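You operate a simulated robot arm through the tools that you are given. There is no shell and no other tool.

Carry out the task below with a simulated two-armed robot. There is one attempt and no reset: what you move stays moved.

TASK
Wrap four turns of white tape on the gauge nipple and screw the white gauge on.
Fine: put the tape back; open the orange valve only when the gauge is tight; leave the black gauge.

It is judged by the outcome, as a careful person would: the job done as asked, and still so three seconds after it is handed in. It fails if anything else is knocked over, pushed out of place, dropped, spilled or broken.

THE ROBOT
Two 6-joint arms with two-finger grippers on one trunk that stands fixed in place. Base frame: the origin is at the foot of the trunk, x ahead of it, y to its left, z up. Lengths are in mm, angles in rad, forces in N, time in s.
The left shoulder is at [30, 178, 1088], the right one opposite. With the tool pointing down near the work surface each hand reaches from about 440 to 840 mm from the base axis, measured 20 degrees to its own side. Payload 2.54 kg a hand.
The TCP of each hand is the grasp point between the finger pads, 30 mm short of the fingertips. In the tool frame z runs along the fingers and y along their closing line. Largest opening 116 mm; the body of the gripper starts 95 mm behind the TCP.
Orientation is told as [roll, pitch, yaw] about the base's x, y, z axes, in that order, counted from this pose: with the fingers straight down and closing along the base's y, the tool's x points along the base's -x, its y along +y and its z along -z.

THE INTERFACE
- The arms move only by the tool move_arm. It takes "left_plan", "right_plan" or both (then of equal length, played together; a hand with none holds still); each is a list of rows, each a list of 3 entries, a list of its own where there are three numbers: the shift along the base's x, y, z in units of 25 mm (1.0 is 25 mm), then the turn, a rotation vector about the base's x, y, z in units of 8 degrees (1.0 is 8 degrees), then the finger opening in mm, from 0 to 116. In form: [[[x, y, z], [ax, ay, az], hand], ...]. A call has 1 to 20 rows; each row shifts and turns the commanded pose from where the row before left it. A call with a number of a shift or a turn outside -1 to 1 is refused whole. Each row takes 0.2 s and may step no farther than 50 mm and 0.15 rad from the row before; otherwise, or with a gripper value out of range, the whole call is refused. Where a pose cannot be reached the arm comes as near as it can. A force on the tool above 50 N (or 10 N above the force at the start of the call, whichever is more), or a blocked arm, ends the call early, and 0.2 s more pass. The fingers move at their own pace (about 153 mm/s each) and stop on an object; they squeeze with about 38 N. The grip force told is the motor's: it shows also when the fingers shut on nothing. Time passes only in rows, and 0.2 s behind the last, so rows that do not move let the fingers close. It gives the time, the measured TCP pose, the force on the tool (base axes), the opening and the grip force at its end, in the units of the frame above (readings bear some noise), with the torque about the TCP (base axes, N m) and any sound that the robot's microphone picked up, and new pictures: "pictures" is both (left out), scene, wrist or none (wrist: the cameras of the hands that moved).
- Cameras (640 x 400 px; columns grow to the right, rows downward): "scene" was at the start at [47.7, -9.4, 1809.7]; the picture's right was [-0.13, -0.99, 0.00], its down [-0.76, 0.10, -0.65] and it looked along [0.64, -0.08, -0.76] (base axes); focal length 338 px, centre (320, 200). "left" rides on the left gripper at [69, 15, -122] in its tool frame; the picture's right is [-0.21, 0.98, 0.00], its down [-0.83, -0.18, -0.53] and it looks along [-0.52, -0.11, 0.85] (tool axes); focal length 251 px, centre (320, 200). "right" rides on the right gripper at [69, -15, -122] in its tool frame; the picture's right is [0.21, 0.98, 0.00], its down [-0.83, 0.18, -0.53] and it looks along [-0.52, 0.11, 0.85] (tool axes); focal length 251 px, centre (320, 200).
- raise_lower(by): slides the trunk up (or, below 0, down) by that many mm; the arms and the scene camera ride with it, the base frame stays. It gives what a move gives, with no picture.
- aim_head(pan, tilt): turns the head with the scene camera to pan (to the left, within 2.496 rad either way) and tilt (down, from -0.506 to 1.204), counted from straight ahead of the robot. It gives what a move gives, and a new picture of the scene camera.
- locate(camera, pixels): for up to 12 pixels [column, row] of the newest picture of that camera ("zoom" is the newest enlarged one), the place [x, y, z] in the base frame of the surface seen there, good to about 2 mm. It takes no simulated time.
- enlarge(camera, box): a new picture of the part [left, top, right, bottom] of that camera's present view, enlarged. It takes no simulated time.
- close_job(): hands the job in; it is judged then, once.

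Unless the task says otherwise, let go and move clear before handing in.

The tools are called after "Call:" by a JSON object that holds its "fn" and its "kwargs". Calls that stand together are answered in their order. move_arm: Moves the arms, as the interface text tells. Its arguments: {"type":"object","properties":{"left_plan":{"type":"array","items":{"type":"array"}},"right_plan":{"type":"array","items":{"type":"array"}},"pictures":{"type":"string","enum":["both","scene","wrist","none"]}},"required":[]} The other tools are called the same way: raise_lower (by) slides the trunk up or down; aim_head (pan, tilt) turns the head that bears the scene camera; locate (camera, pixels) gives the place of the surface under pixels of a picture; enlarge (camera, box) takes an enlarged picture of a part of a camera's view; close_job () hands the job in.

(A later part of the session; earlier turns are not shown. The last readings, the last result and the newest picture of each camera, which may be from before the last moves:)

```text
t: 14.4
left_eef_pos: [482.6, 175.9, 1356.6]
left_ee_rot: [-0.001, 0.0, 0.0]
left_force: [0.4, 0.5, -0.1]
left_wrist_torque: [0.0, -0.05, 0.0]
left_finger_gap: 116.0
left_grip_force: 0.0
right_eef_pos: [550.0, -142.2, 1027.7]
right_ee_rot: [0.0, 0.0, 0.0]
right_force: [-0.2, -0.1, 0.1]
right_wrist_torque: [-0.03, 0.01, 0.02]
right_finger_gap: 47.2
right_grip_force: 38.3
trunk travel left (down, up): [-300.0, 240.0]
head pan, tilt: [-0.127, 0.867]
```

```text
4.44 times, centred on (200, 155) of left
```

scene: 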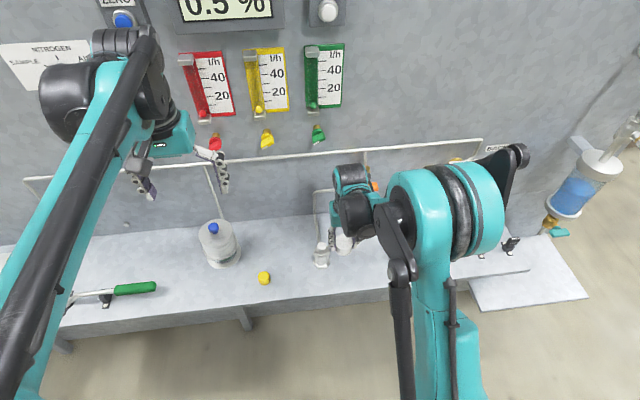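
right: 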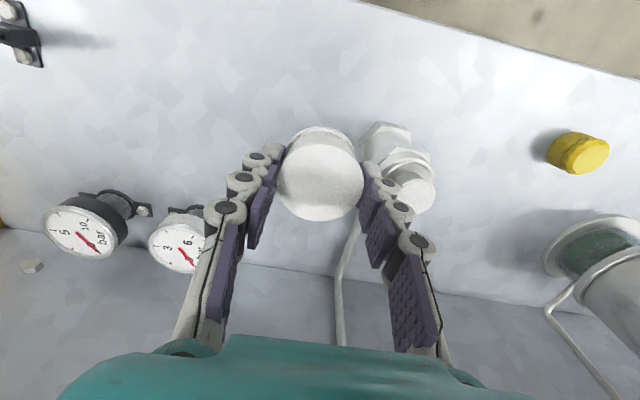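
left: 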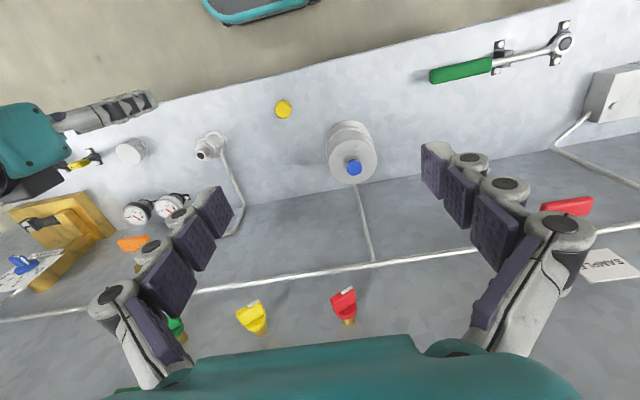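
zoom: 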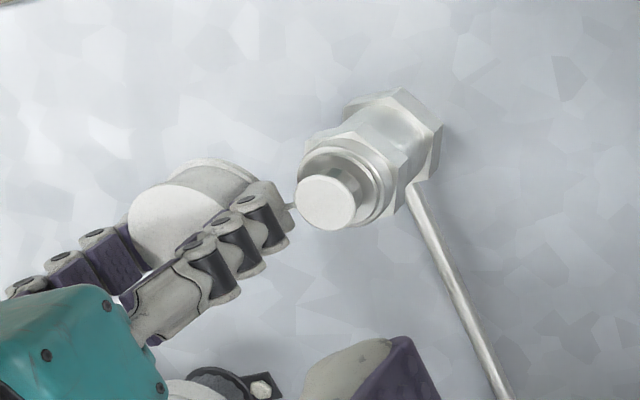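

After one turn a white tape band has appeared at the nipple's tip, at right (408,185). I'll measure its height on the thread before adding more turns.

Call:
{"fn": "enlarge", "kwargs": {"camera": "left", "box": [185, 125, 225, 175]}}

Call:
{"fn": "locate", "kwargs": {"camera": "left", "pixels": [[201, 156], [197, 157], [205, 156], [201, 152], [201, 160], [204, 148], [207, 150], [208, 152], [205, 147], [210, 149], [206, 160]]}}

Call:
{"fn": "locate", "kwargs": {"camera": "right", "pixels": [[412, 195], [405, 185], [415, 185], [425, 195], [412, 205], [408, 178], [400, 177], [418, 180], [395, 176]]}}

```text
8.00 times, centred on (205, 150) of left
```

zoom: 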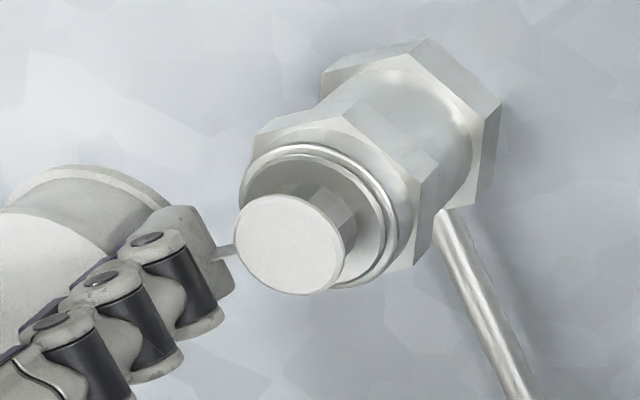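

```text
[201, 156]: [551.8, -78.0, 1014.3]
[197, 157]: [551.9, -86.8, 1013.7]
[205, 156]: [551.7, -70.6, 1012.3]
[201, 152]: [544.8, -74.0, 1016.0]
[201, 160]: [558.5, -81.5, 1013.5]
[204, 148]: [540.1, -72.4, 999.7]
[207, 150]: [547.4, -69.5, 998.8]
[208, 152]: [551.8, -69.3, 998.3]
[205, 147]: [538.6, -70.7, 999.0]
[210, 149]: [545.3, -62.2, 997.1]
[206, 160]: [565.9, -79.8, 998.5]
```

```text
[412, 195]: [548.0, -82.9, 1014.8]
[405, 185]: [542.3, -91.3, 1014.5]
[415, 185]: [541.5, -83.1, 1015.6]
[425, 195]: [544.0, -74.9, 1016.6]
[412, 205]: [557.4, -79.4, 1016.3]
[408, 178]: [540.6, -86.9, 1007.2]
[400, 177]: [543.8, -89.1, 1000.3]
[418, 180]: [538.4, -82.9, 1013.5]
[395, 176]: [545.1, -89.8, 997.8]
```

The band's top sits at z≈1015, around the upper threads, and the strip still reaches the roll. The wrap is registering, so I'll keep the same height and radius and do the second full turn.

Call:
{"fn": "move_arm", "kwargs": {"right_plan": [[[-0.821, 0.145, 0], [0, 0, 0], 40], [[-0.722, 0.417, 0], [0, 0, 0], 40], [[-0.536, 0.638, 0], [0, 0, 0], 40], [[-0.285, 0.783, 0], [0, 0, 0], 40], [[0, 0.834, 0], [0, 0, 0], 40], [[0.285, 0.783, 0], [0, 0, 0], 40], [[0.536, 0.638, 0], [0, 0, 0], 40], [[0.722, 0.417, 0], [0, 0, 0], 40], [[0.821, 0.145, 0], [0, 0, 0], 40], [[0.821, -0.145, 0], [0, 0, 0], 40]], "pictures": "both"}}

Call:
{"fn": "enlarge", "kwargs": {"camera": "scene", "box": [290, 220, 370, 280]}}

Call:
{"fn": "enlarge", "kwargs": {"camera": "left", "box": [175, 125, 235, 175]}}

Call:
{"fn": "enlarge", "kwargs": {"camera": "right", "box": [200, 60, 300, 170]}}

```text
t: 16.6
left_eef_pos: [482.8, 174.6, 1356.8]
left_ee_rot: [0.002, 0.0, 0.0]
left_force: [0.9, -0.6, -0.7]
left_wrist_torque: [-0.01, 0.03, 0.01]
left_finger_gap: 115.9
left_grip_force: 0.1
right_eef_pos: [570.9, -22.8, 1026.0]
right_ee_rot: [-0.002, 0.001, 0.001]
right_force: [1.2, 0.0, 0.2]
right_wrist_torque: [-0.04, 0.04, 0.01]
right_finger_gap: 47.1
right_grip_force: 37.4
trunk travel left (down, up): [-300.0, 240.0]
head pan, tilt: [-0.127, 0.867]
```

scene: 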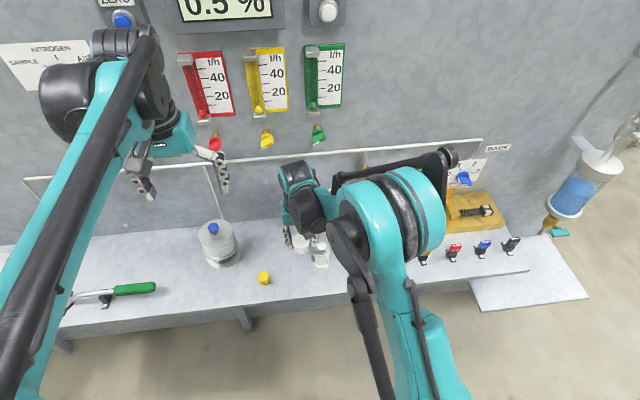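
right: 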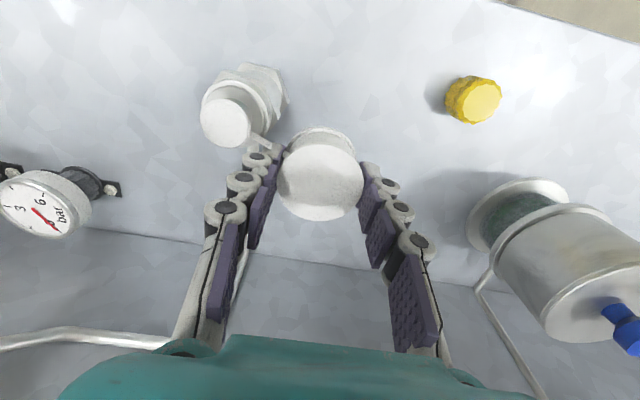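

```text
6.67 times, centred on (330, 250) of scene
```

zoom: 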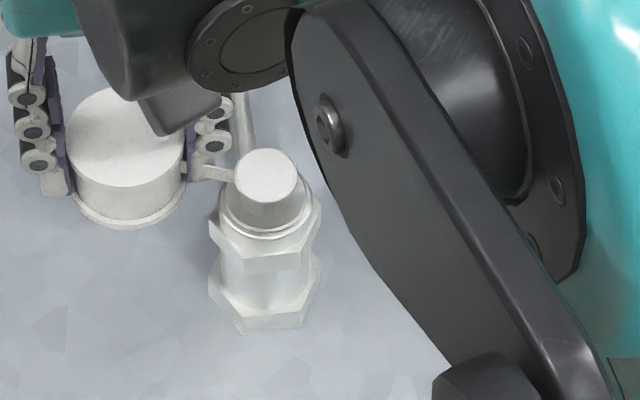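

```text
8.00 times, centred on (205, 150) of left
```

zoom: 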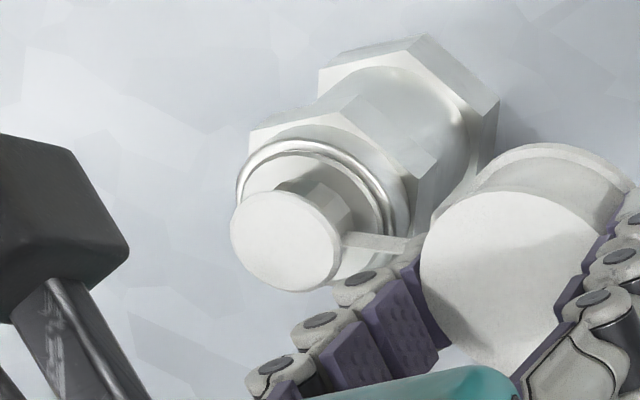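

```text
3.64 times, centred on (250, 115) of right
```

zoom: 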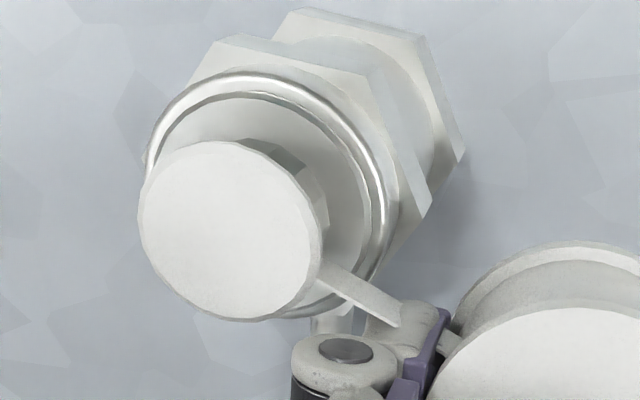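

The band is growing with each turn, and the strip still reaches the roll at scene zoom (215,172). I'll carry on through the end of turn two and into turn three.

Call:
{"fn": "move_arm", "kwargs": {"right_plan": [[[0.722, -0.417, 0], [0, 0, 0], 40], [[0.536, -0.638, 0], [0, 0, 0], 40], [[0.285, -0.783, 0], [0, 0, 0], 40], [[0, -0.834, 0], [0, 0, 0], 40], [[-0.285, -0.783, 0], [0, 0, 0], 40], [[-0.536, -0.638, 0], [0, 0, 0], 40], [[-0.722, -0.417, 0], [0, 0, 0], 40], [[-0.821, -0.145, 0], [0, 0, 0], 40], [[-0.821, 0.145, 0], [0, 0, 0], 40], [[-0.722, 0.417, 0], [0, 0, 0], 40], [[-0.536, 0.638, 0], [0, 0, 0], 40], [[-0.285, 0.783, 0], [0, 0, 0], 40], [[0, 0.834, 0], [0, 0, 0], 40], [[0.285, 0.783, 0], [0, 0, 0], 40], [[0.536, 0.638, 0], [0, 0, 0], 40], [[0.722, 0.417, 0], [0, 0, 0], 40], [[0.821, 0.145, 0], [0, 0, 0], 40], [[0.821, -0.145, 0], [0, 0, 0], 40]], "pictures": "both"}}

Call:
{"fn": "enlarge", "kwargs": {"camera": "right", "box": [200, 60, 300, 170]}}

```text
t: 20.4
left_eef_pos: [483.4, 174.2, 1356.5]
left_ee_rot: [0.0, -0.001, -0.001]
left_force: [0.1, 0.1, 1.0]
left_wrist_torque: [0.0, 0.0, -0.02]
left_finger_gap: 115.7
left_grip_force: 0.0
right_eef_pos: [572.3, -24.8, 1025.9]
right_ee_rot: [-0.001, 0.0, 0.001]
right_force: [0.9, 0.7, -1.3]
right_wrist_torque: [0.01, 0.07, -0.01]
right_finger_gap: 47.2
right_grip_force: 38.4
trunk travel left (down, up): [-300.0, 240.0]
head pan, tilt: [-0.127, 0.867]
```

scene: 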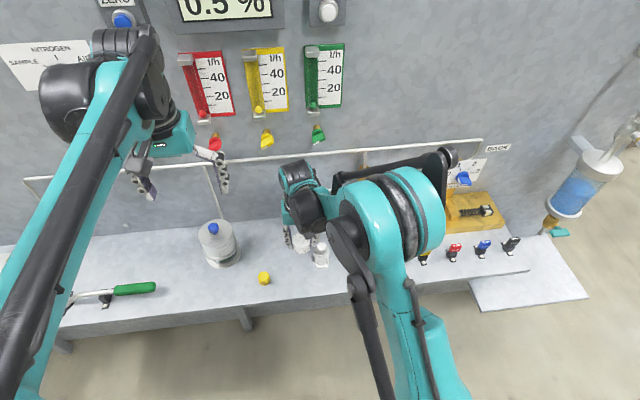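
right: 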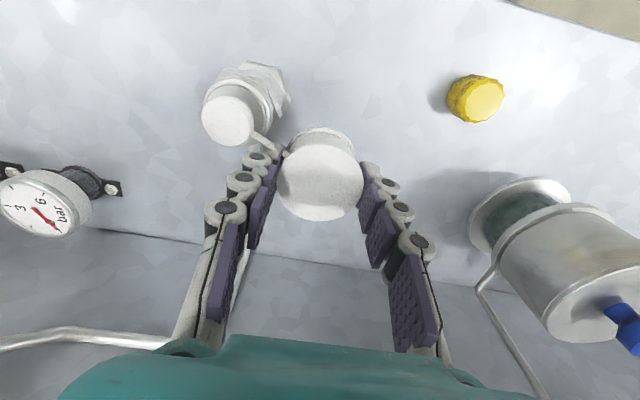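

```text
3.64 times, centred on (250, 115) of right
```

zoom: 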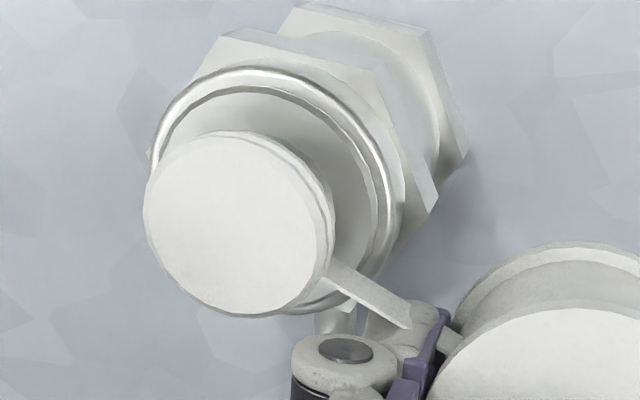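

At about 2.55 turns the band looks even. I'll continue through turn three to about 3.55.

Call:
{"fn": "move_arm", "kwargs": {"right_plan": [[[0.722, -0.417, 0], [0, 0, 0], 40], [[0.536, -0.638, 0], [0, 0, 0], 40], [[0.285, -0.783, 0], [0, 0, 0], 40], [[0, -0.834, 0], [0, 0, 0], 40], [[-0.285, -0.783, 0], [0, 0, 0], 40], [[-0.536, -0.638, 0], [0, 0, 0], 40], [[-0.722, -0.417, 0], [0, 0, 0], 40], [[-0.821, -0.145, 0], [0, 0, 0], 40], [[-0.821, 0.145, 0], [0, 0, 0], 40], [[-0.722, 0.417, 0], [0, 0, 0], 40], [[-0.536, 0.638, 0], [0, 0, 0], 40], [[-0.285, 0.783, 0], [0, 0, 0], 40], [[0, 0.834, 0], [0, 0, 0], 40], [[0.285, 0.783, 0], [0, 0, 0], 40], [[0.536, 0.638, 0], [0, 0, 0], 40], [[0.722, 0.417, 0], [0, 0, 0], 40], [[0.821, 0.145, 0], [0, 0, 0], 40], [[0.821, -0.145, 0], [0, 0, 0], 40]], "pictures": "both"}}

Call:
{"fn": "enlarge", "kwargs": {"camera": "right", "box": [200, 60, 300, 170]}}

```text
t: 24.2
left_eef_pos: [484.0, 174.5, 1355.8]
left_ee_rot: [-0.001, 0.0, -0.001]
left_force: [0.3, 0.1, 0.6]
left_wrist_torque: [0.01, 0.0, 0.01]
left_finger_gap: 116.1
left_grip_force: 0.1
right_eef_pos: [572.6, -26.5, 1025.5]
right_ee_rot: [0.001, -0.002, -0.001]
right_force: [-0.9, -0.2, -0.8]
right_wrist_torque: [-0.02, 0.01, -0.01]
right_finger_gap: 47.4
right_grip_force: 38.1
trunk travel left (down, up): [-300.0, 240.0]
head pan, tilt: [-0.127, 0.867]
```

scene: 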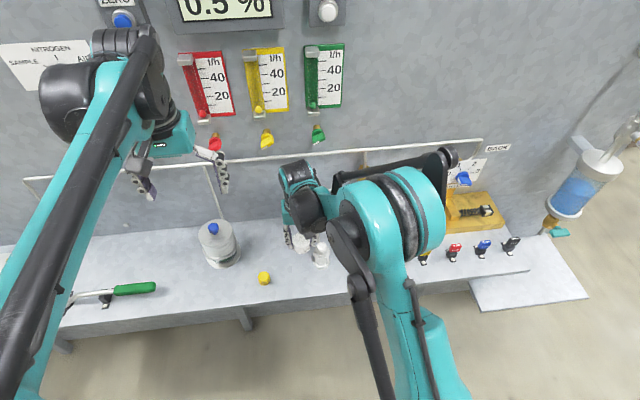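
right: 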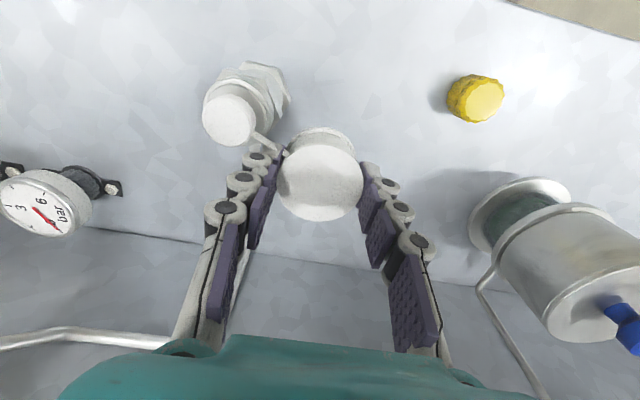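

```text
3.64 times, centred on (250, 115) of right
```

zoom: 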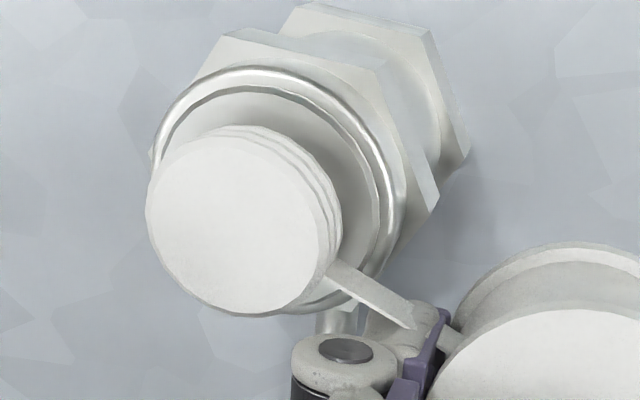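

Three stacked bands are visible in the zoom at (325,160), one per completed turn. I'll do the last 8 rows and a little past to close out turn four.

Call:
{"fn": "move_arm", "kwargs": {"right_plan": [[[0.722, -0.417, 0], [0, 0, 0], 40], [[0.536, -0.638, 0], [0, 0, 0], 40], [[0.285, -0.783, 0], [0, 0, 0], 40], [[0, -0.834, 0], [0, 0, 0], 40], [[-0.285, -0.783, 0], [0, 0, 0], 40], [[-0.536, -0.638, 0], [0, 0, 0], 40], [[-0.722, -0.417, 0], [0, 0, 0], 40], [[-0.821, -0.145, 0], [0, 0, 0], 40], [[-0.821, 0.145, 0], [0, 0, 0], 40]], "pictures": "both"}}

Call:
{"fn": "enlarge", "kwargs": {"camera": "right", "box": [310, 110, 430, 240]}}

Call:
{"fn": "enlarge", "kwargs": {"camera": "left", "box": [185, 125, 225, 175]}}

```text
t: 26.2
left_eef_pos: [482.5, 176.2, 1356.9]
left_ee_rot: [-0.001, 0.0, 0.0]
left_force: [-0.1, 0.1, -0.5]
left_wrist_torque: [-0.03, -0.04, 0.0]
left_finger_gap: 116.0
left_grip_force: 0.1
right_eef_pos: [529.8, -138.5, 1025.5]
right_ee_rot: [0.001, 0.001, 0.001]
right_force: [-0.7, -0.6, 0.2]
right_wrist_torque: [0.0, 0.01, 0.0]
right_finger_gap: 46.9
right_grip_force: 38.1
trunk travel left (down, up): [-300.0, 240.0]
head pan, tilt: [-0.127, 0.867]
```

scene: 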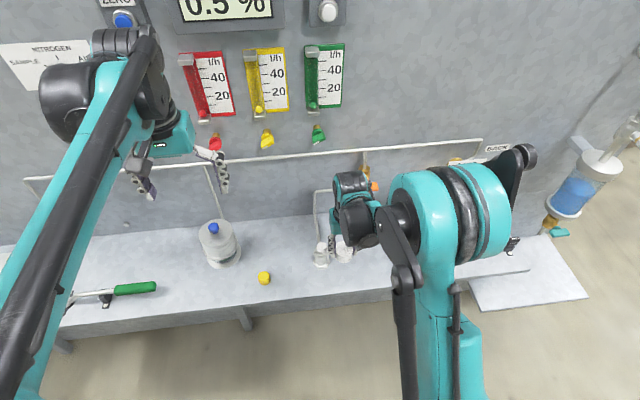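
right: 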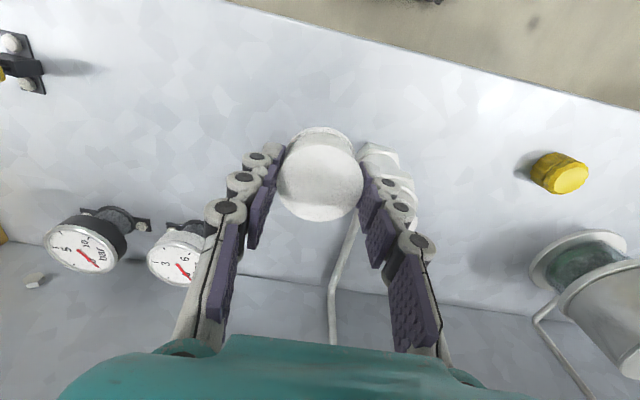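

```text
3.08 times, centred on (370, 175) of right
```

zoom: 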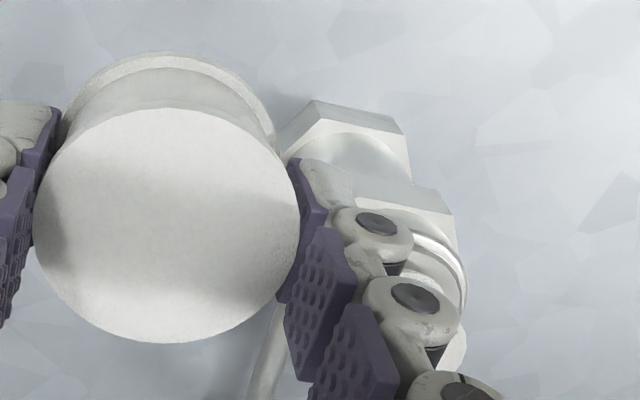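

```text
8.00 times, centred on (205, 150) of left
```

zoom: 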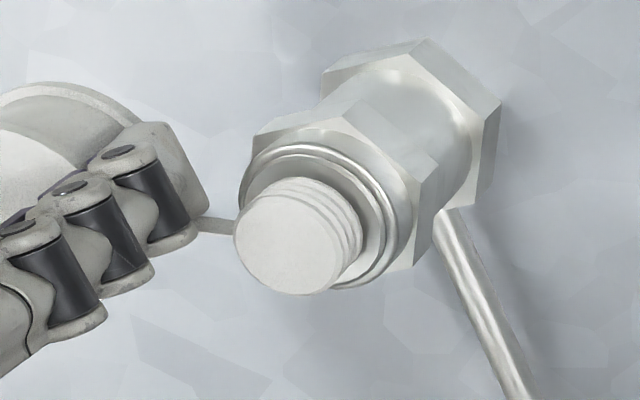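

The left camera shows a stack of bands around (330,215) in the zoom. I'll enlarge as far as I can to count them before deciding whether to stop.

Call:
{"fn": "enlarge", "kwargs": {"camera": "left", "box": [196, 142, 216, 164]}}

```text
16.00 times, centred on (206, 153) of left
```

zoom: 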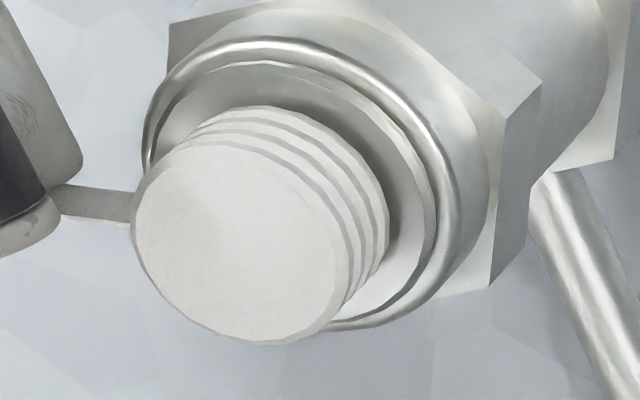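

I count four bands on the thread: the top disc plus three rims at (350–385,230). I'll pull the roll straight away radially so the tape parts, and check.

Call:
{"fn": "move_arm", "kwargs": {"right_plan": [[[-0.32, -0.92, 0], [0, 0, 0], 40], [[-0.32, -0.92, 0], [0, 0, 0], 40], [[-0.3, -0.92, 0.1], [0, 0, 0], 40], [[-0.2, -0.92, 0.2], [0, 0, 0], 40]], "pictures": "both"}}

Call:
{"fn": "enlarge", "kwargs": {"camera": "left", "box": [150, 110, 240, 190]}}

Call:
{"fn": "enlarge", "kwargs": {"camera": "scene", "box": [295, 230, 395, 290]}}

```text
t: 27.2
left_eef_pos: [481.9, 174.3, 1357.2]
left_ee_rot: [0.0, -0.001, 0.001]
left_force: [-0.3, -0.2, -0.8]
left_wrist_torque: [-0.02, 0.0, 0.0]
left_finger_gap: 116.1
left_grip_force: 0.0
right_eef_pos: [502.5, -229.1, 1033.2]
right_ee_rot: [-0.001, 0.001, -0.001]
right_force: [-0.2, -0.2, -0.4]
right_wrist_torque: [0.01, 0.02, -0.02]
right_finger_gap: 47.0
right_grip_force: 37.8
trunk travel left (down, up): [-300.0, 240.0]
head pan, tilt: [-0.127, 0.867]
```

scene: 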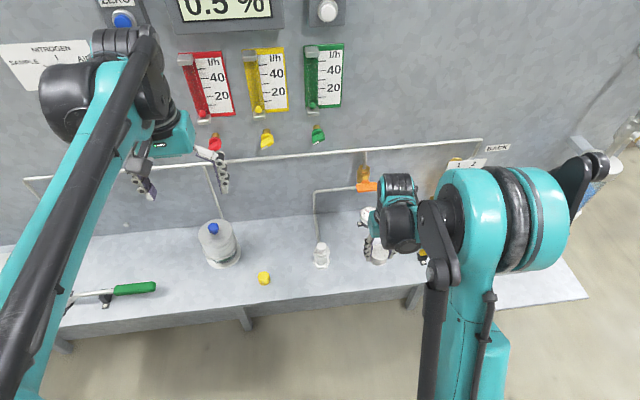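
right: 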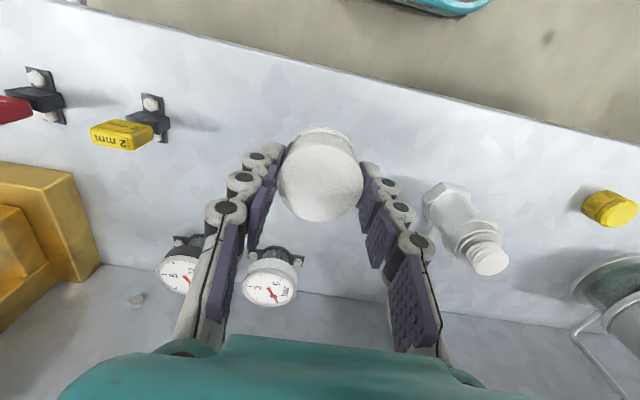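

```text
5.00 times, centred on (195, 150) of left
```

zoom: 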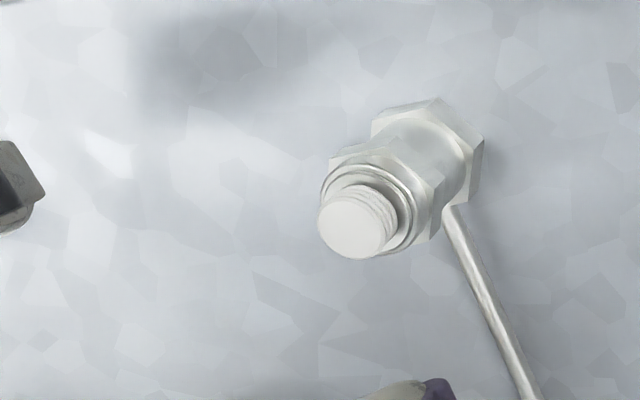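

```text
6.40 times, centred on (345, 260) of scene
```

zoom: 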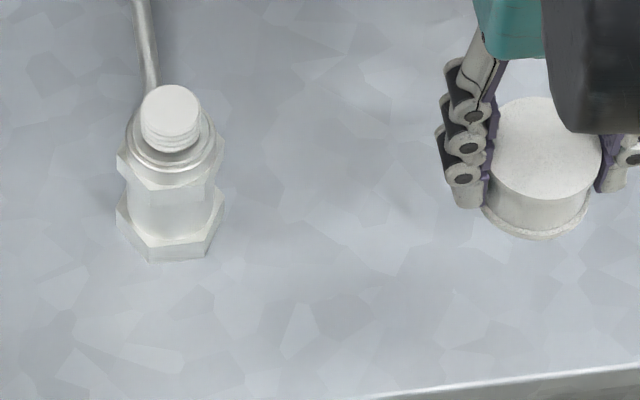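

The tape has parted cleanly and four bands remain on the nipple. I'll carry the roll back to its original spot at (530.8,-270.3).

Call:
{"fn": "move_arm", "kwargs": {"right_plan": [[[0.57, -0.83, 0], [0, 0, 0], 40], [[0.56, -0.82, 0], [0, 0, 0], 40], [[0, 0, -0.8], [0, 0, 0], 40], [[0, 0, -0.9], [0, 0, 0], 40], [[0, 0, -0.9], [0, 0, 0], 40], [[0, 0, 0], [0, 0, 0], 40]], "pictures": "wrist"}}

```text
t: 28.6
left_eef_pos: [482.4, 174.2, 1357.5]
left_ee_rot: [0.001, 0.001, 0.002]
left_force: [0.6, 0.2, -0.4]
left_wrist_torque: [-0.03, 0.02, 0.0]
left_finger_gap: 116.1
left_grip_force: 0.1
right_eef_pos: [530.4, -271.6, 968.2]
right_ee_rot: [-0.001, 0.0, -0.002]
right_force: [-0.8, 0.9, -0.3]
right_wrist_torque: [-0.01, -0.05, 0.02]
right_finger_gap: 47.4
right_grip_force: 37.9
trunk travel left (down, up): [-300.0, 240.0]
head pan, tilt: [-0.127, 0.867]
```

right: 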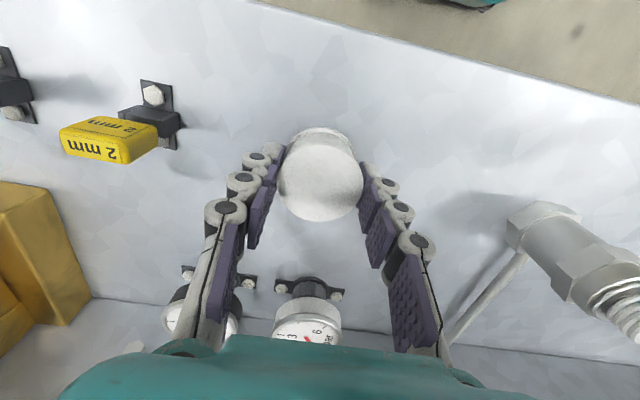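

The hand is at z 968 with the roll bottom about 10 mm above the bench. I'll lower gently the last bit and watch the vertical force.

Call:
{"fn": "move_arm", "kwargs": {"right_plan": [[[0, 0.03, -0.16], [0, 0, 0], 40], [[0, 0, -0.12], [0, 0, 0], 40], [[0, 0, -0.08], [0, 0, 0], 40], [[0, 0, 0], [0, 0, 0], 40]], "pictures": "none"}}

```text
t: 29.6
left_eef_pos: [483.1, 174.5, 1355.6]
left_ee_rot: [0.0, -0.002, 0.0]
left_force: [-1.2, -0.2, 0.1]
left_wrist_torque: [-0.02, -0.03, 0.01]
left_finger_gap: 115.9
left_grip_force: 0.1
right_eef_pos: [530.0, -270.2, 959.7]
right_ee_rot: [0.0, 0.001, 0.0]
right_force: [-0.5, 0.6, -0.9]
right_wrist_torque: [-0.01, 0.01, 0.02]
right_finger_gap: 47.5
right_grip_force: 37.3
trunk travel left (down, up): [-300.0, 240.0]
head pan, tilt: [-0.127, 0.867]
```

There's no contact yet at z 959.7. I'll edge down another 2 mm or so.

Call:
{"fn": "move_arm", "kwargs": {"right_plan": [[[0.03, 0, -0.04], [0, 0, 0], 40], [[0, 0, -0.03], [0, 0, 0], 40], [[0, 0, 0], [0, 0, 0], 40]], "pictures": "wrist"}}

```text
t: 30.4
left_eef_pos: [483.7, 173.9, 1357.0]
left_ee_rot: [0.001, -0.001, 0.0]
left_force: [-0.5, -0.1, -0.3]
left_wrist_torque: [0.01, -0.03, 0.01]
left_finger_gap: 116.0
left_grip_force: 0.0
right_eef_pos: [531.2, -270.4, 958.6]
right_ee_rot: [-0.001, 0.0, 0.0]
right_force: [0.0, -0.1, 0.4]
right_wrist_torque: [0.0, 0.0, 0.01]
right_finger_gap: 47.0
right_grip_force: 37.5
trunk travel left (down, up): [-300.0, 240.0]
head pan, tilt: [-0.127, 0.867]
```

right: 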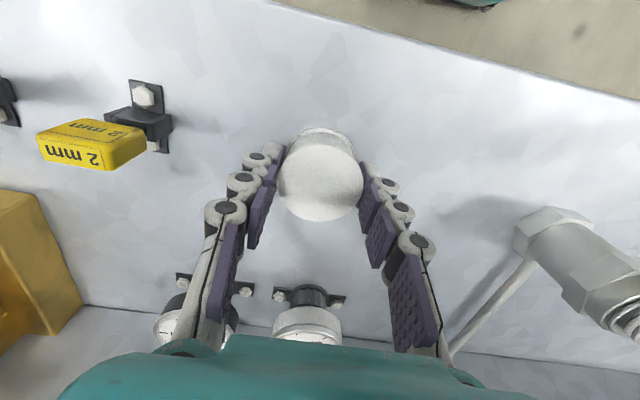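

This view matches the one from when I grasped the roll, so it's back in place on the bench. I'll release and rise.

Call:
{"fn": "move_arm", "kwargs": {"right_plan": [[[0, 0, 0], [0, 0, 0], 52], [[0, 0, 0], [0, 0, 0], 60], [[0, 0, 0], [0, 0, 0], 80], [[0, 0, 0], [0, 0, 0], 80], [[0, 0, 0.8], [0, 0, 0], 80], [[0, 0, 1], [0, 0, 0], 80], [[0, 0, 1], [0, 0, 0], 80], [[0, 0, 1], [0, 0, 0], 80]], "pictures": "both"}}

```text
t: 32.2
left_eef_pos: [482.6, 174.6, 1356.9]
left_ee_rot: [0.0, 0.001, 0.0]
left_force: [-0.4, 0.2, 1.1]
left_wrist_torque: [-0.02, -0.03, -0.01]
left_finger_gap: 115.9
left_grip_force: 0.0
right_eef_pos: [530.0, -271.3, 1053.5]
right_ee_rot: [0.0, -0.001, -0.002]
right_force: [-1.2, -0.1, 0.3]
right_wrist_torque: [0.01, -0.01, -0.01]
right_finger_gap: 80.1
right_grip_force: 0.0
trunk travel left (down, up): [-300.0, 240.0]
head pan, tilt: [-0.127, 0.867]
```

scene: 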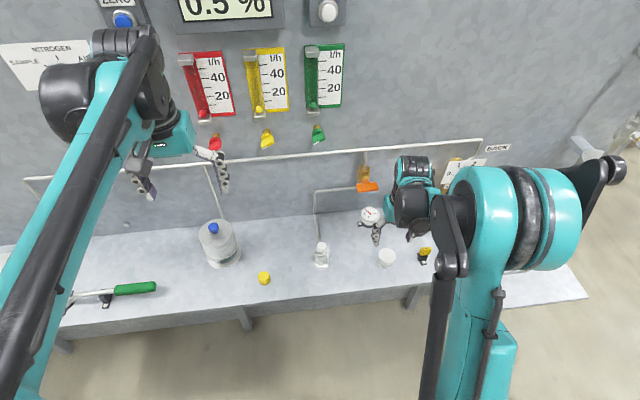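
right: 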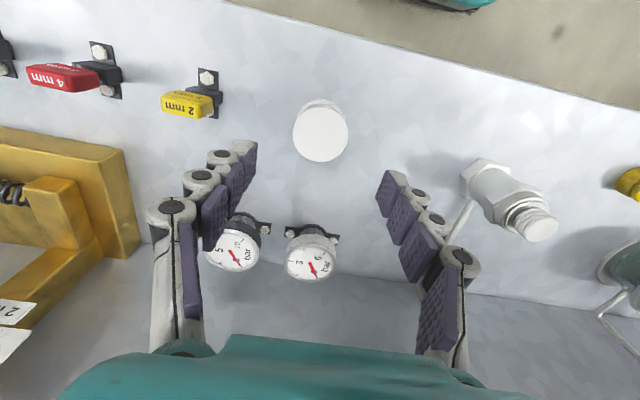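

The roll is back upright in its place at right (320,132). Next I'll study the gauge, its clip and the valve overhead, to plan a tilted approach.

Call:
{"fn": "enlarge", "kwargs": {"camera": "scene", "box": [340, 140, 410, 200]}}

Call:
{"fn": "locate", "kwargs": {"camera": "scene", "pixels": [[358, 187], [367, 187], [376, 187], [367, 182], [367, 191], [360, 172], [368, 172], [365, 160], [365, 178], [340, 189], [367, 150], [372, 180]]}}

Call:
{"fn": "enlarge", "kwargs": {"camera": "right", "box": [270, 210, 350, 290]}}

Call:
{"fn": "enlarge", "kwargs": {"camera": "left", "box": [90, 170, 230, 280]}}

```text
6.67 times, centred on (375, 170) of scene
```

zoom: 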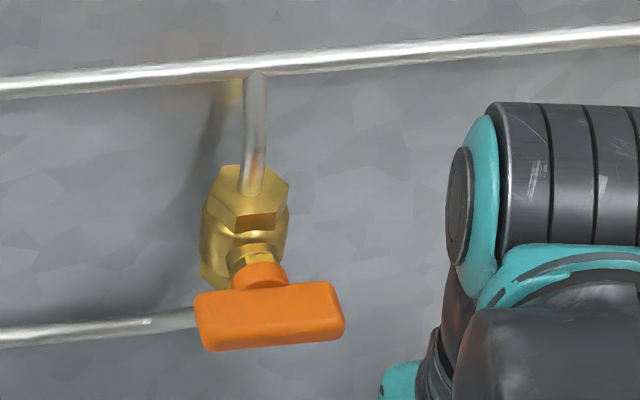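

```text
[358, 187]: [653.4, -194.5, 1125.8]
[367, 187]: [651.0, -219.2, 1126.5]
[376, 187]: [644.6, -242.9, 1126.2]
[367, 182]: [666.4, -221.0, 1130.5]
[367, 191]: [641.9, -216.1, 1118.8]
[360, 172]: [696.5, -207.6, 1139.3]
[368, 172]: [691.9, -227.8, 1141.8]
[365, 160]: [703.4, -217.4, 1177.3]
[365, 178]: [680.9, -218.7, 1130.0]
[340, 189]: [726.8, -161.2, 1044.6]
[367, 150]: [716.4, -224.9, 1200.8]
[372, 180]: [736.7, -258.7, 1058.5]
```

```text
5.00 times, centred on (310, 250) of right
```

zoom: 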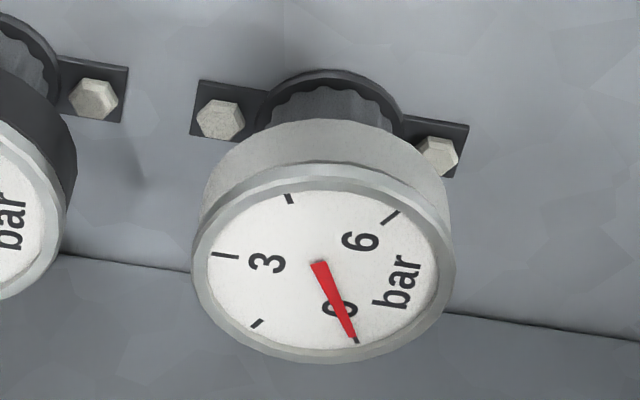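

```text
3.64 times, centred on (160, 225) of left
```

zoom: 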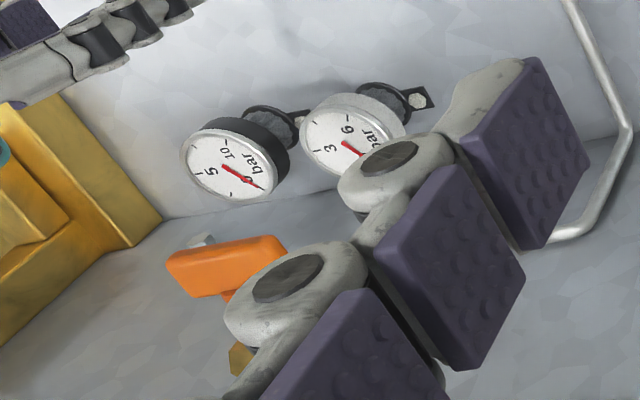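

The orange handle spans y −194…−243 at x≈648, z≈1125, across a vertical line, so it's closed. It hangs over the gauge. I'll refine the white gauge's centre, then tilt the right hand 40° so its body stays toward me and clear of the valve.

Call:
{"fn": "locate", "kwargs": {"camera": "right", "pixels": [[287, 261], [335, 263], [310, 245], [310, 280], [310, 262], [297, 251], [324, 251], [310, 238], [310, 232], [290, 245], [330, 246]]}}

Call:
{"fn": "move_arm", "kwargs": {"right_plan": [[[0.67, 0.15, -0.1], [0, -1, 0], 72], [[0.67, 0.15, -0.2], [0, -1, 0], 72], [[0.67, 0.15, -0.3], [0, -1, 0], 72], [[0.67, 0.15, -0.3], [0, -1, 0], 72], [[0.66, 0.15, -0.3], [0, -1, 0], 72]], "pictures": "both"}}

```text
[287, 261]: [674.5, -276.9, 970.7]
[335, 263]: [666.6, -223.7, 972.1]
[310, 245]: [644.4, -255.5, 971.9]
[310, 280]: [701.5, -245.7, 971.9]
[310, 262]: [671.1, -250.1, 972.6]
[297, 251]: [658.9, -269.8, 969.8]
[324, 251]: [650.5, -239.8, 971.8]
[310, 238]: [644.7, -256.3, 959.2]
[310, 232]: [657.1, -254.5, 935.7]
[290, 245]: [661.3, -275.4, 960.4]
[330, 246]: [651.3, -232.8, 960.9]
```

```text
t: 33.4
left_eef_pos: [483.2, 173.8, 1356.5]
left_ee_rot: [0.0, 0.001, 0.0]
left_force: [0.8, -0.6, 0.0]
left_wrist_torque: [0.01, 0.02, -0.01]
left_finger_gap: 116.0
left_grip_force: 0.0
right_eef_pos: [615.3, -250.4, 1023.5]
right_ee_rot: [0.001, -0.699, -0.003]
right_force: [1.1, 0.2, -0.1]
right_wrist_torque: [0.0, -0.03, 0.02]
right_finger_gap: 71.9
right_grip_force: 0.0
trunk travel left (down, up): [-300.0, 240.0]
head pan, tilt: [-0.127, 0.867]
```

scene: 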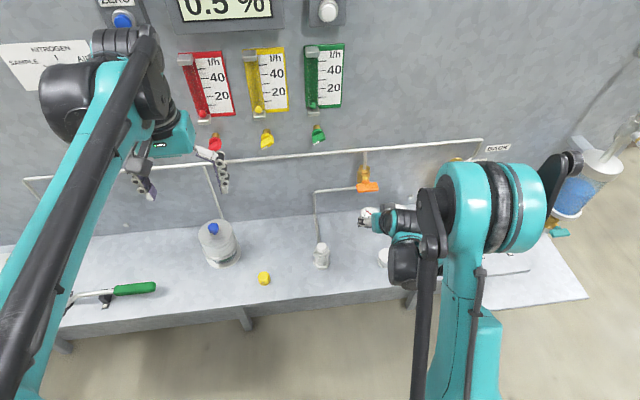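
right: 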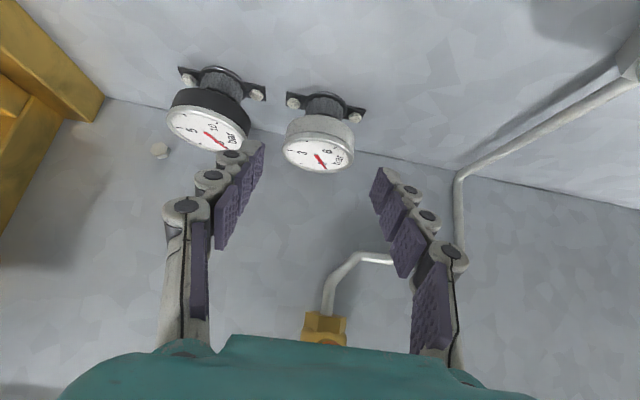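

The gauge dial is centred between the fingers at (319,152), and its true centre is about (672.5,-250.5). I'll advance along the tool axis partway and recheck the clearance to the black gauge.

Call:
{"fn": "move_arm", "kwargs": {"right_plan": [[[0.58, 0, -0.62], [0, 0, 0], 70], [[0.58, 0, -0.62], [0, 0, 0], 70], [[0.4, 0, -0.42], [0, 0, 0], 70]], "pictures": "both"}}

Call:
{"fn": "enlarge", "kwargs": {"camera": "right", "box": [150, 80, 450, 290]}}

Call:
{"fn": "enlarge", "kwargs": {"camera": "scene", "box": [335, 170, 435, 270]}}

```text
t: 34.2
left_eef_pos: [485.0, 176.6, 1357.6]
left_ee_rot: [0.0, -0.002, 0.001]
left_force: [0.2, 0.5, 0.6]
left_wrist_torque: [0.0, -0.01, -0.02]
left_finger_gap: 116.2
left_grip_force: 0.0
right_eef_pos: [654.4, -251.4, 982.5]
right_ee_rot: [0.0, -0.697, 0.0]
right_force: [0.6, 0.5, -0.2]
right_wrist_torque: [-0.02, -0.05, -0.01]
right_finger_gap: 70.2
right_grip_force: 0.0
trunk travel left (down, up): [-300.0, 240.0]
head pan, tilt: [-0.127, 0.867]
```

scene: 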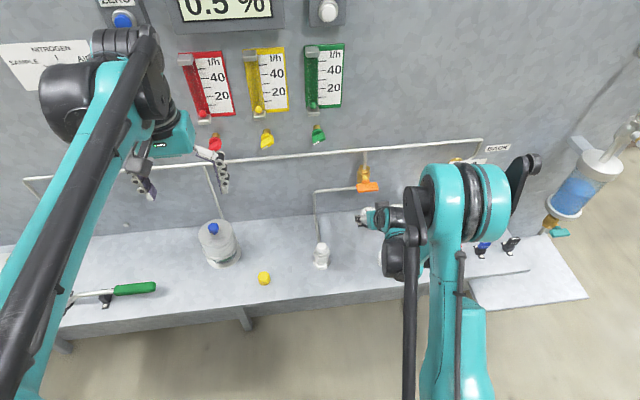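
right: 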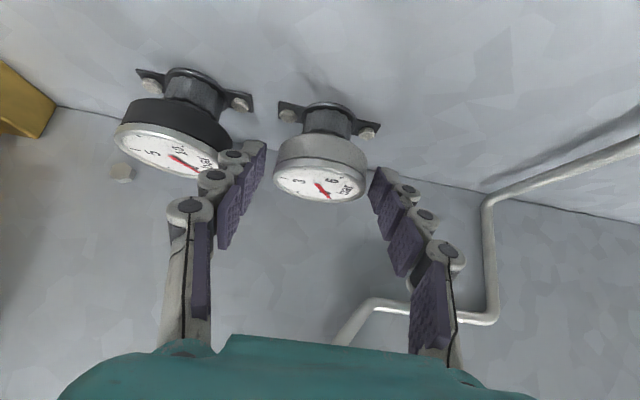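

```text
1.90 times, centred on (300, 185) of right
```

zoom: 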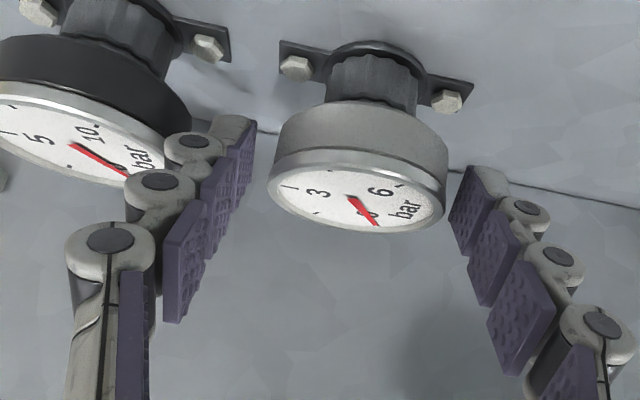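

```text
4.00 times, centred on (385, 220) of scene
```

zoom: 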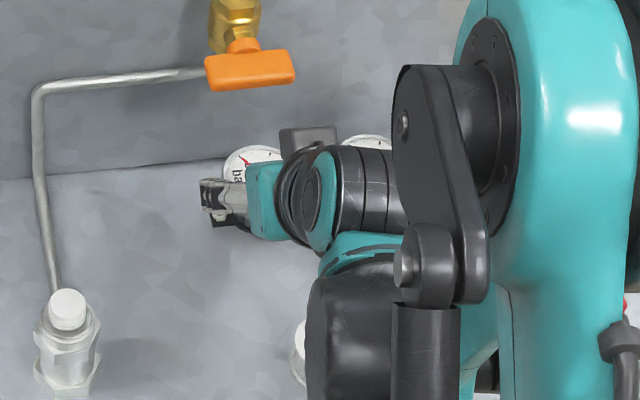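

The fingers straddle the white gauge, but the outer knuckles run close to the black gauge. I'll measure both cases from here so I can centre better and narrow the opening before going deeper.

Call:
{"fn": "locate", "kwargs": {"camera": "right", "pixels": [[277, 175], [363, 175], [319, 182], [280, 158], [365, 158], [320, 150], [228, 140], [222, 120], [236, 158], [252, 150], [248, 180], [213, 172]]}}

```text
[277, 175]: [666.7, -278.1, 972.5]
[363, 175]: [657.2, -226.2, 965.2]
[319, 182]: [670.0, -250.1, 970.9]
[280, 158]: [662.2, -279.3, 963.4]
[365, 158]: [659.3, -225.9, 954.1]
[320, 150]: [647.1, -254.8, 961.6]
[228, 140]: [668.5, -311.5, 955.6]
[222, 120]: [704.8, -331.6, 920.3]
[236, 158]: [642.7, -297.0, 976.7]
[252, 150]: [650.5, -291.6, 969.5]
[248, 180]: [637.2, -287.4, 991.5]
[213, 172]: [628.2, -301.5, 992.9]
```

The white gauge is centred at y≈−252, and the black gauge's near edge is at −311, so a 66 mm opening leaves about 8 mm on the outside. I'll move the last stretch in.

Call:
{"fn": "move_arm", "kwargs": {"right_plan": [[[0, -0.02, 0], [0, 0, 0], 66], [[0.35, 0, -0.41], [0, 0, 0], 66], [[0.35, 0, -0.41], [0, 0, 0], 66], [[0, 0, 0], [0, 0, 0], 66]], "pictures": "both"}}

Call:
{"fn": "enlarge", "kwargs": {"camera": "right", "box": [150, 80, 450, 290]}}

```text
t: 35.2
left_eef_pos: [483.6, 175.3, 1357.2]
left_ee_rot: [0.0, -0.001, -0.001]
left_force: [-0.8, 0.5, -1.0]
left_wrist_torque: [0.01, 0.0, 0.0]
left_finger_gap: 115.9
left_grip_force: 0.1
right_eef_pos: [670.4, -251.2, 961.4]
right_ee_rot: [-0.001, -0.697, 0.0]
right_force: [0.2, 0.0, 0.0]
right_wrist_torque: [0.01, 0.0, 0.01]
right_finger_gap: 65.9
right_grip_force: 0.0
trunk travel left (down, up): [-300.0, 240.0]
head pan, tilt: [-0.127, 0.867]
```

scene: 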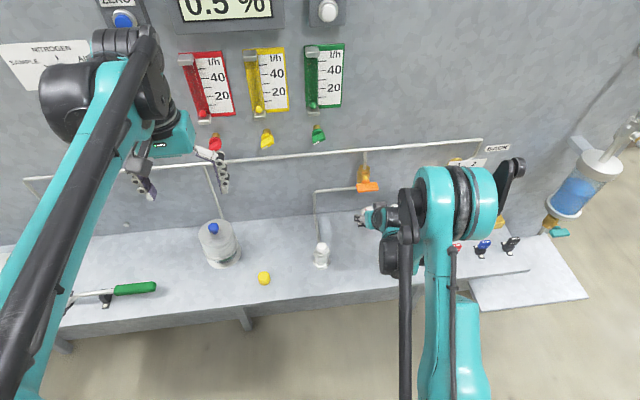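
right: 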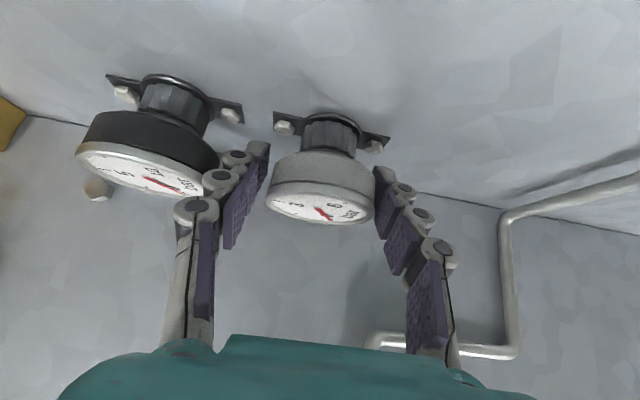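

```text
1.90 times, centred on (300, 185) of right
```

zoom: 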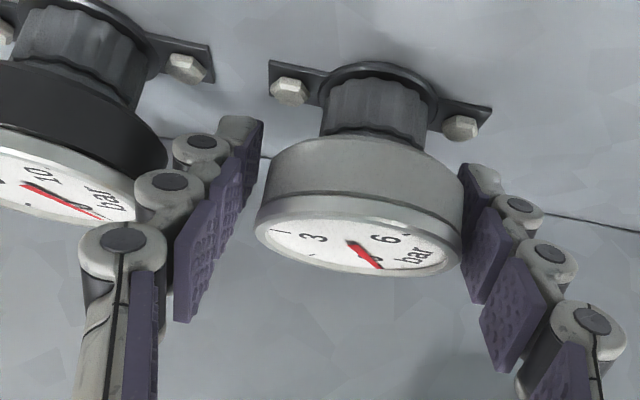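

The gauge is centred between the pads with clear space to the black one. I'll close the fingers without moving.

Call:
{"fn": "move_arm", "kwargs": {"right_plan": [[[0.04, 0, 0], [0, 0, 0], 60], [[0, 0, 0], [0, 0, 0], 50], [[0, 0, 0], [0, 0, 0], 50], [[0, 0, 0], [0, 0, 0], 50]], "pictures": "wrist"}}

Call:
{"fn": "enlarge", "kwargs": {"camera": "right", "box": [150, 80, 450, 290]}}

```text
t: 36.2
left_eef_pos: [484.2, 174.6, 1357.2]
left_ee_rot: [-0.001, -0.001, -0.001]
left_force: [-0.9, 0.6, 0.8]
left_wrist_torque: [-0.01, 0.06, 0.03]
left_finger_gap: 115.9
left_grip_force: 0.1
right_eef_pos: [672.4, -250.4, 961.0]
right_ee_rot: [0.0, -0.699, 0.004]
right_force: [-4.9, 11.6, -1.8]
right_wrist_torque: [0.36, 0.09, 0.1]
right_finger_gap: 58.1
right_grip_force: 38.1
trunk travel left (down, up): [-300.0, 240.0]
head pan, tilt: [-0.127, 0.867]
```

right: 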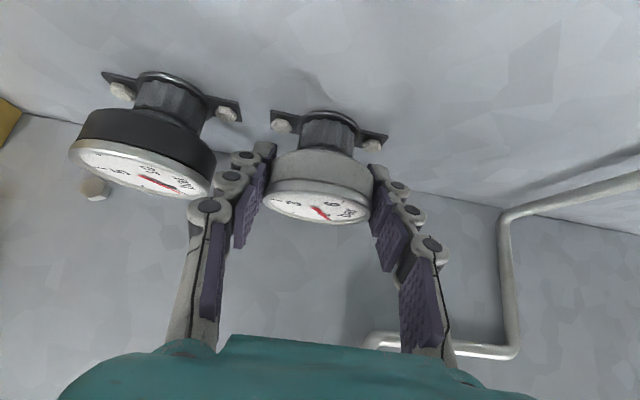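

```text
1.90 times, centred on (300, 185) of right
```

zoom: 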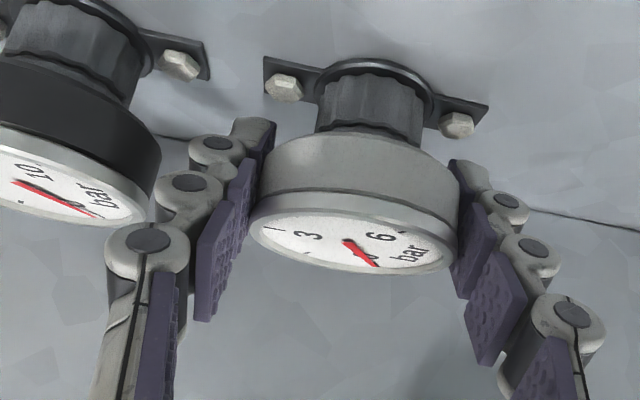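

The grip is firm at 58.1 mm, but there's 11.6 N sideways in +y from a slight off-centre. I'll ease the hand about 1 mm that way before lifting.

Call:
{"fn": "move_arm", "kwargs": {"right_plan": [[[-0.02, 0.03, 0], [0, 0, 0], 50], [[0, 0.02, 0], [0, 0, 0], 50], [[0, 0, 0], [0, 0, 0], 50]], "pictures": "none"}}

```text
t: 37.0
left_eef_pos: [483.0, 173.9, 1355.9]
left_ee_rot: [0.001, 0.0, 0.001]
left_force: [-0.4, -0.3, -0.2]
left_wrist_torque: [-0.03, 0.02, 0.01]
left_finger_gap: 115.9
left_grip_force: 0.0
right_eef_pos: [671.9, -250.3, 961.0]
right_ee_rot: [-0.002, -0.701, -0.001]
right_force: [4.3, 4.7, 2.6]
right_wrist_torque: [0.12, 0.06, 0.22]
right_finger_gap: 57.9
right_grip_force: 37.5
trunk travel left (down, up): [-300.0, 240.0]
head pan, tilt: [-0.127, 0.867]
```

The side force is down to under 5 N. I'll lift straight up slowly out of the clip.

Call:
{"fn": "move_arm", "kwargs": {"right_plan": [[[-0.01, 0.01, 0.15], [0, 0, 0], 50], [[0, 0, 0.25], [0, 0, 0], 50], [[0, 0, 0.35], [0, 0, 0], 50], [[0, 0, 0.4], [0, 0, 0], 50], [[0, 0, 0], [0, 0, 0], 50]], "pictures": "both"}}

Call:
{"fn": "enlarge", "kwargs": {"camera": "right", "box": [150, 50, 450, 260]}}

```text
t: 38.2
left_eef_pos: [483.7, 174.1, 1356.7]
left_ee_rot: [0.001, 0.001, 0.0]
left_force: [-0.3, 0.4, 0.0]
left_wrist_torque: [0.02, 0.01, -0.01]
left_finger_gap: 116.1
left_grip_force: 0.0
right_eef_pos: [671.5, -249.9, 991.6]
right_ee_rot: [-0.001, -0.699, 0.001]
right_force: [0.1, 0.1, -1.5]
right_wrist_torque: [0.0, 0.04, 0.01]
right_finger_gap: 58.2
right_grip_force: 38.1
trunk travel left (down, up): [-300.0, 240.0]
head pan, tilt: [-0.127, 0.867]
```

scene: 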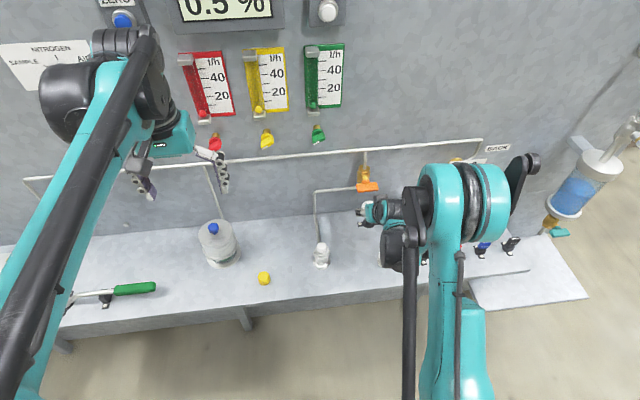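
right: 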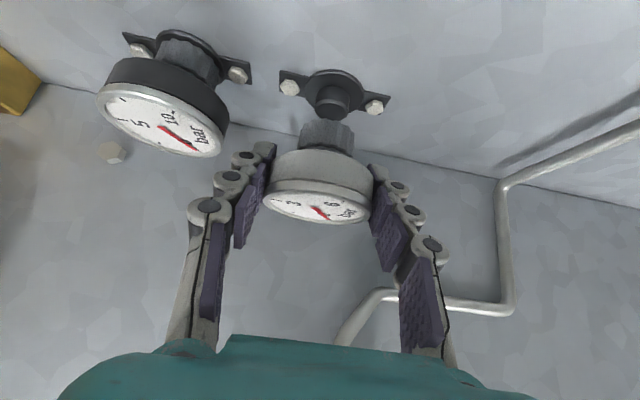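

```text
1.90 times, centred on (300, 155) of right
```

zoom: 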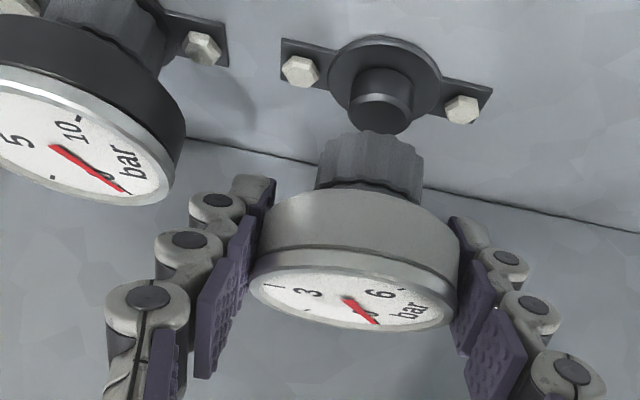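

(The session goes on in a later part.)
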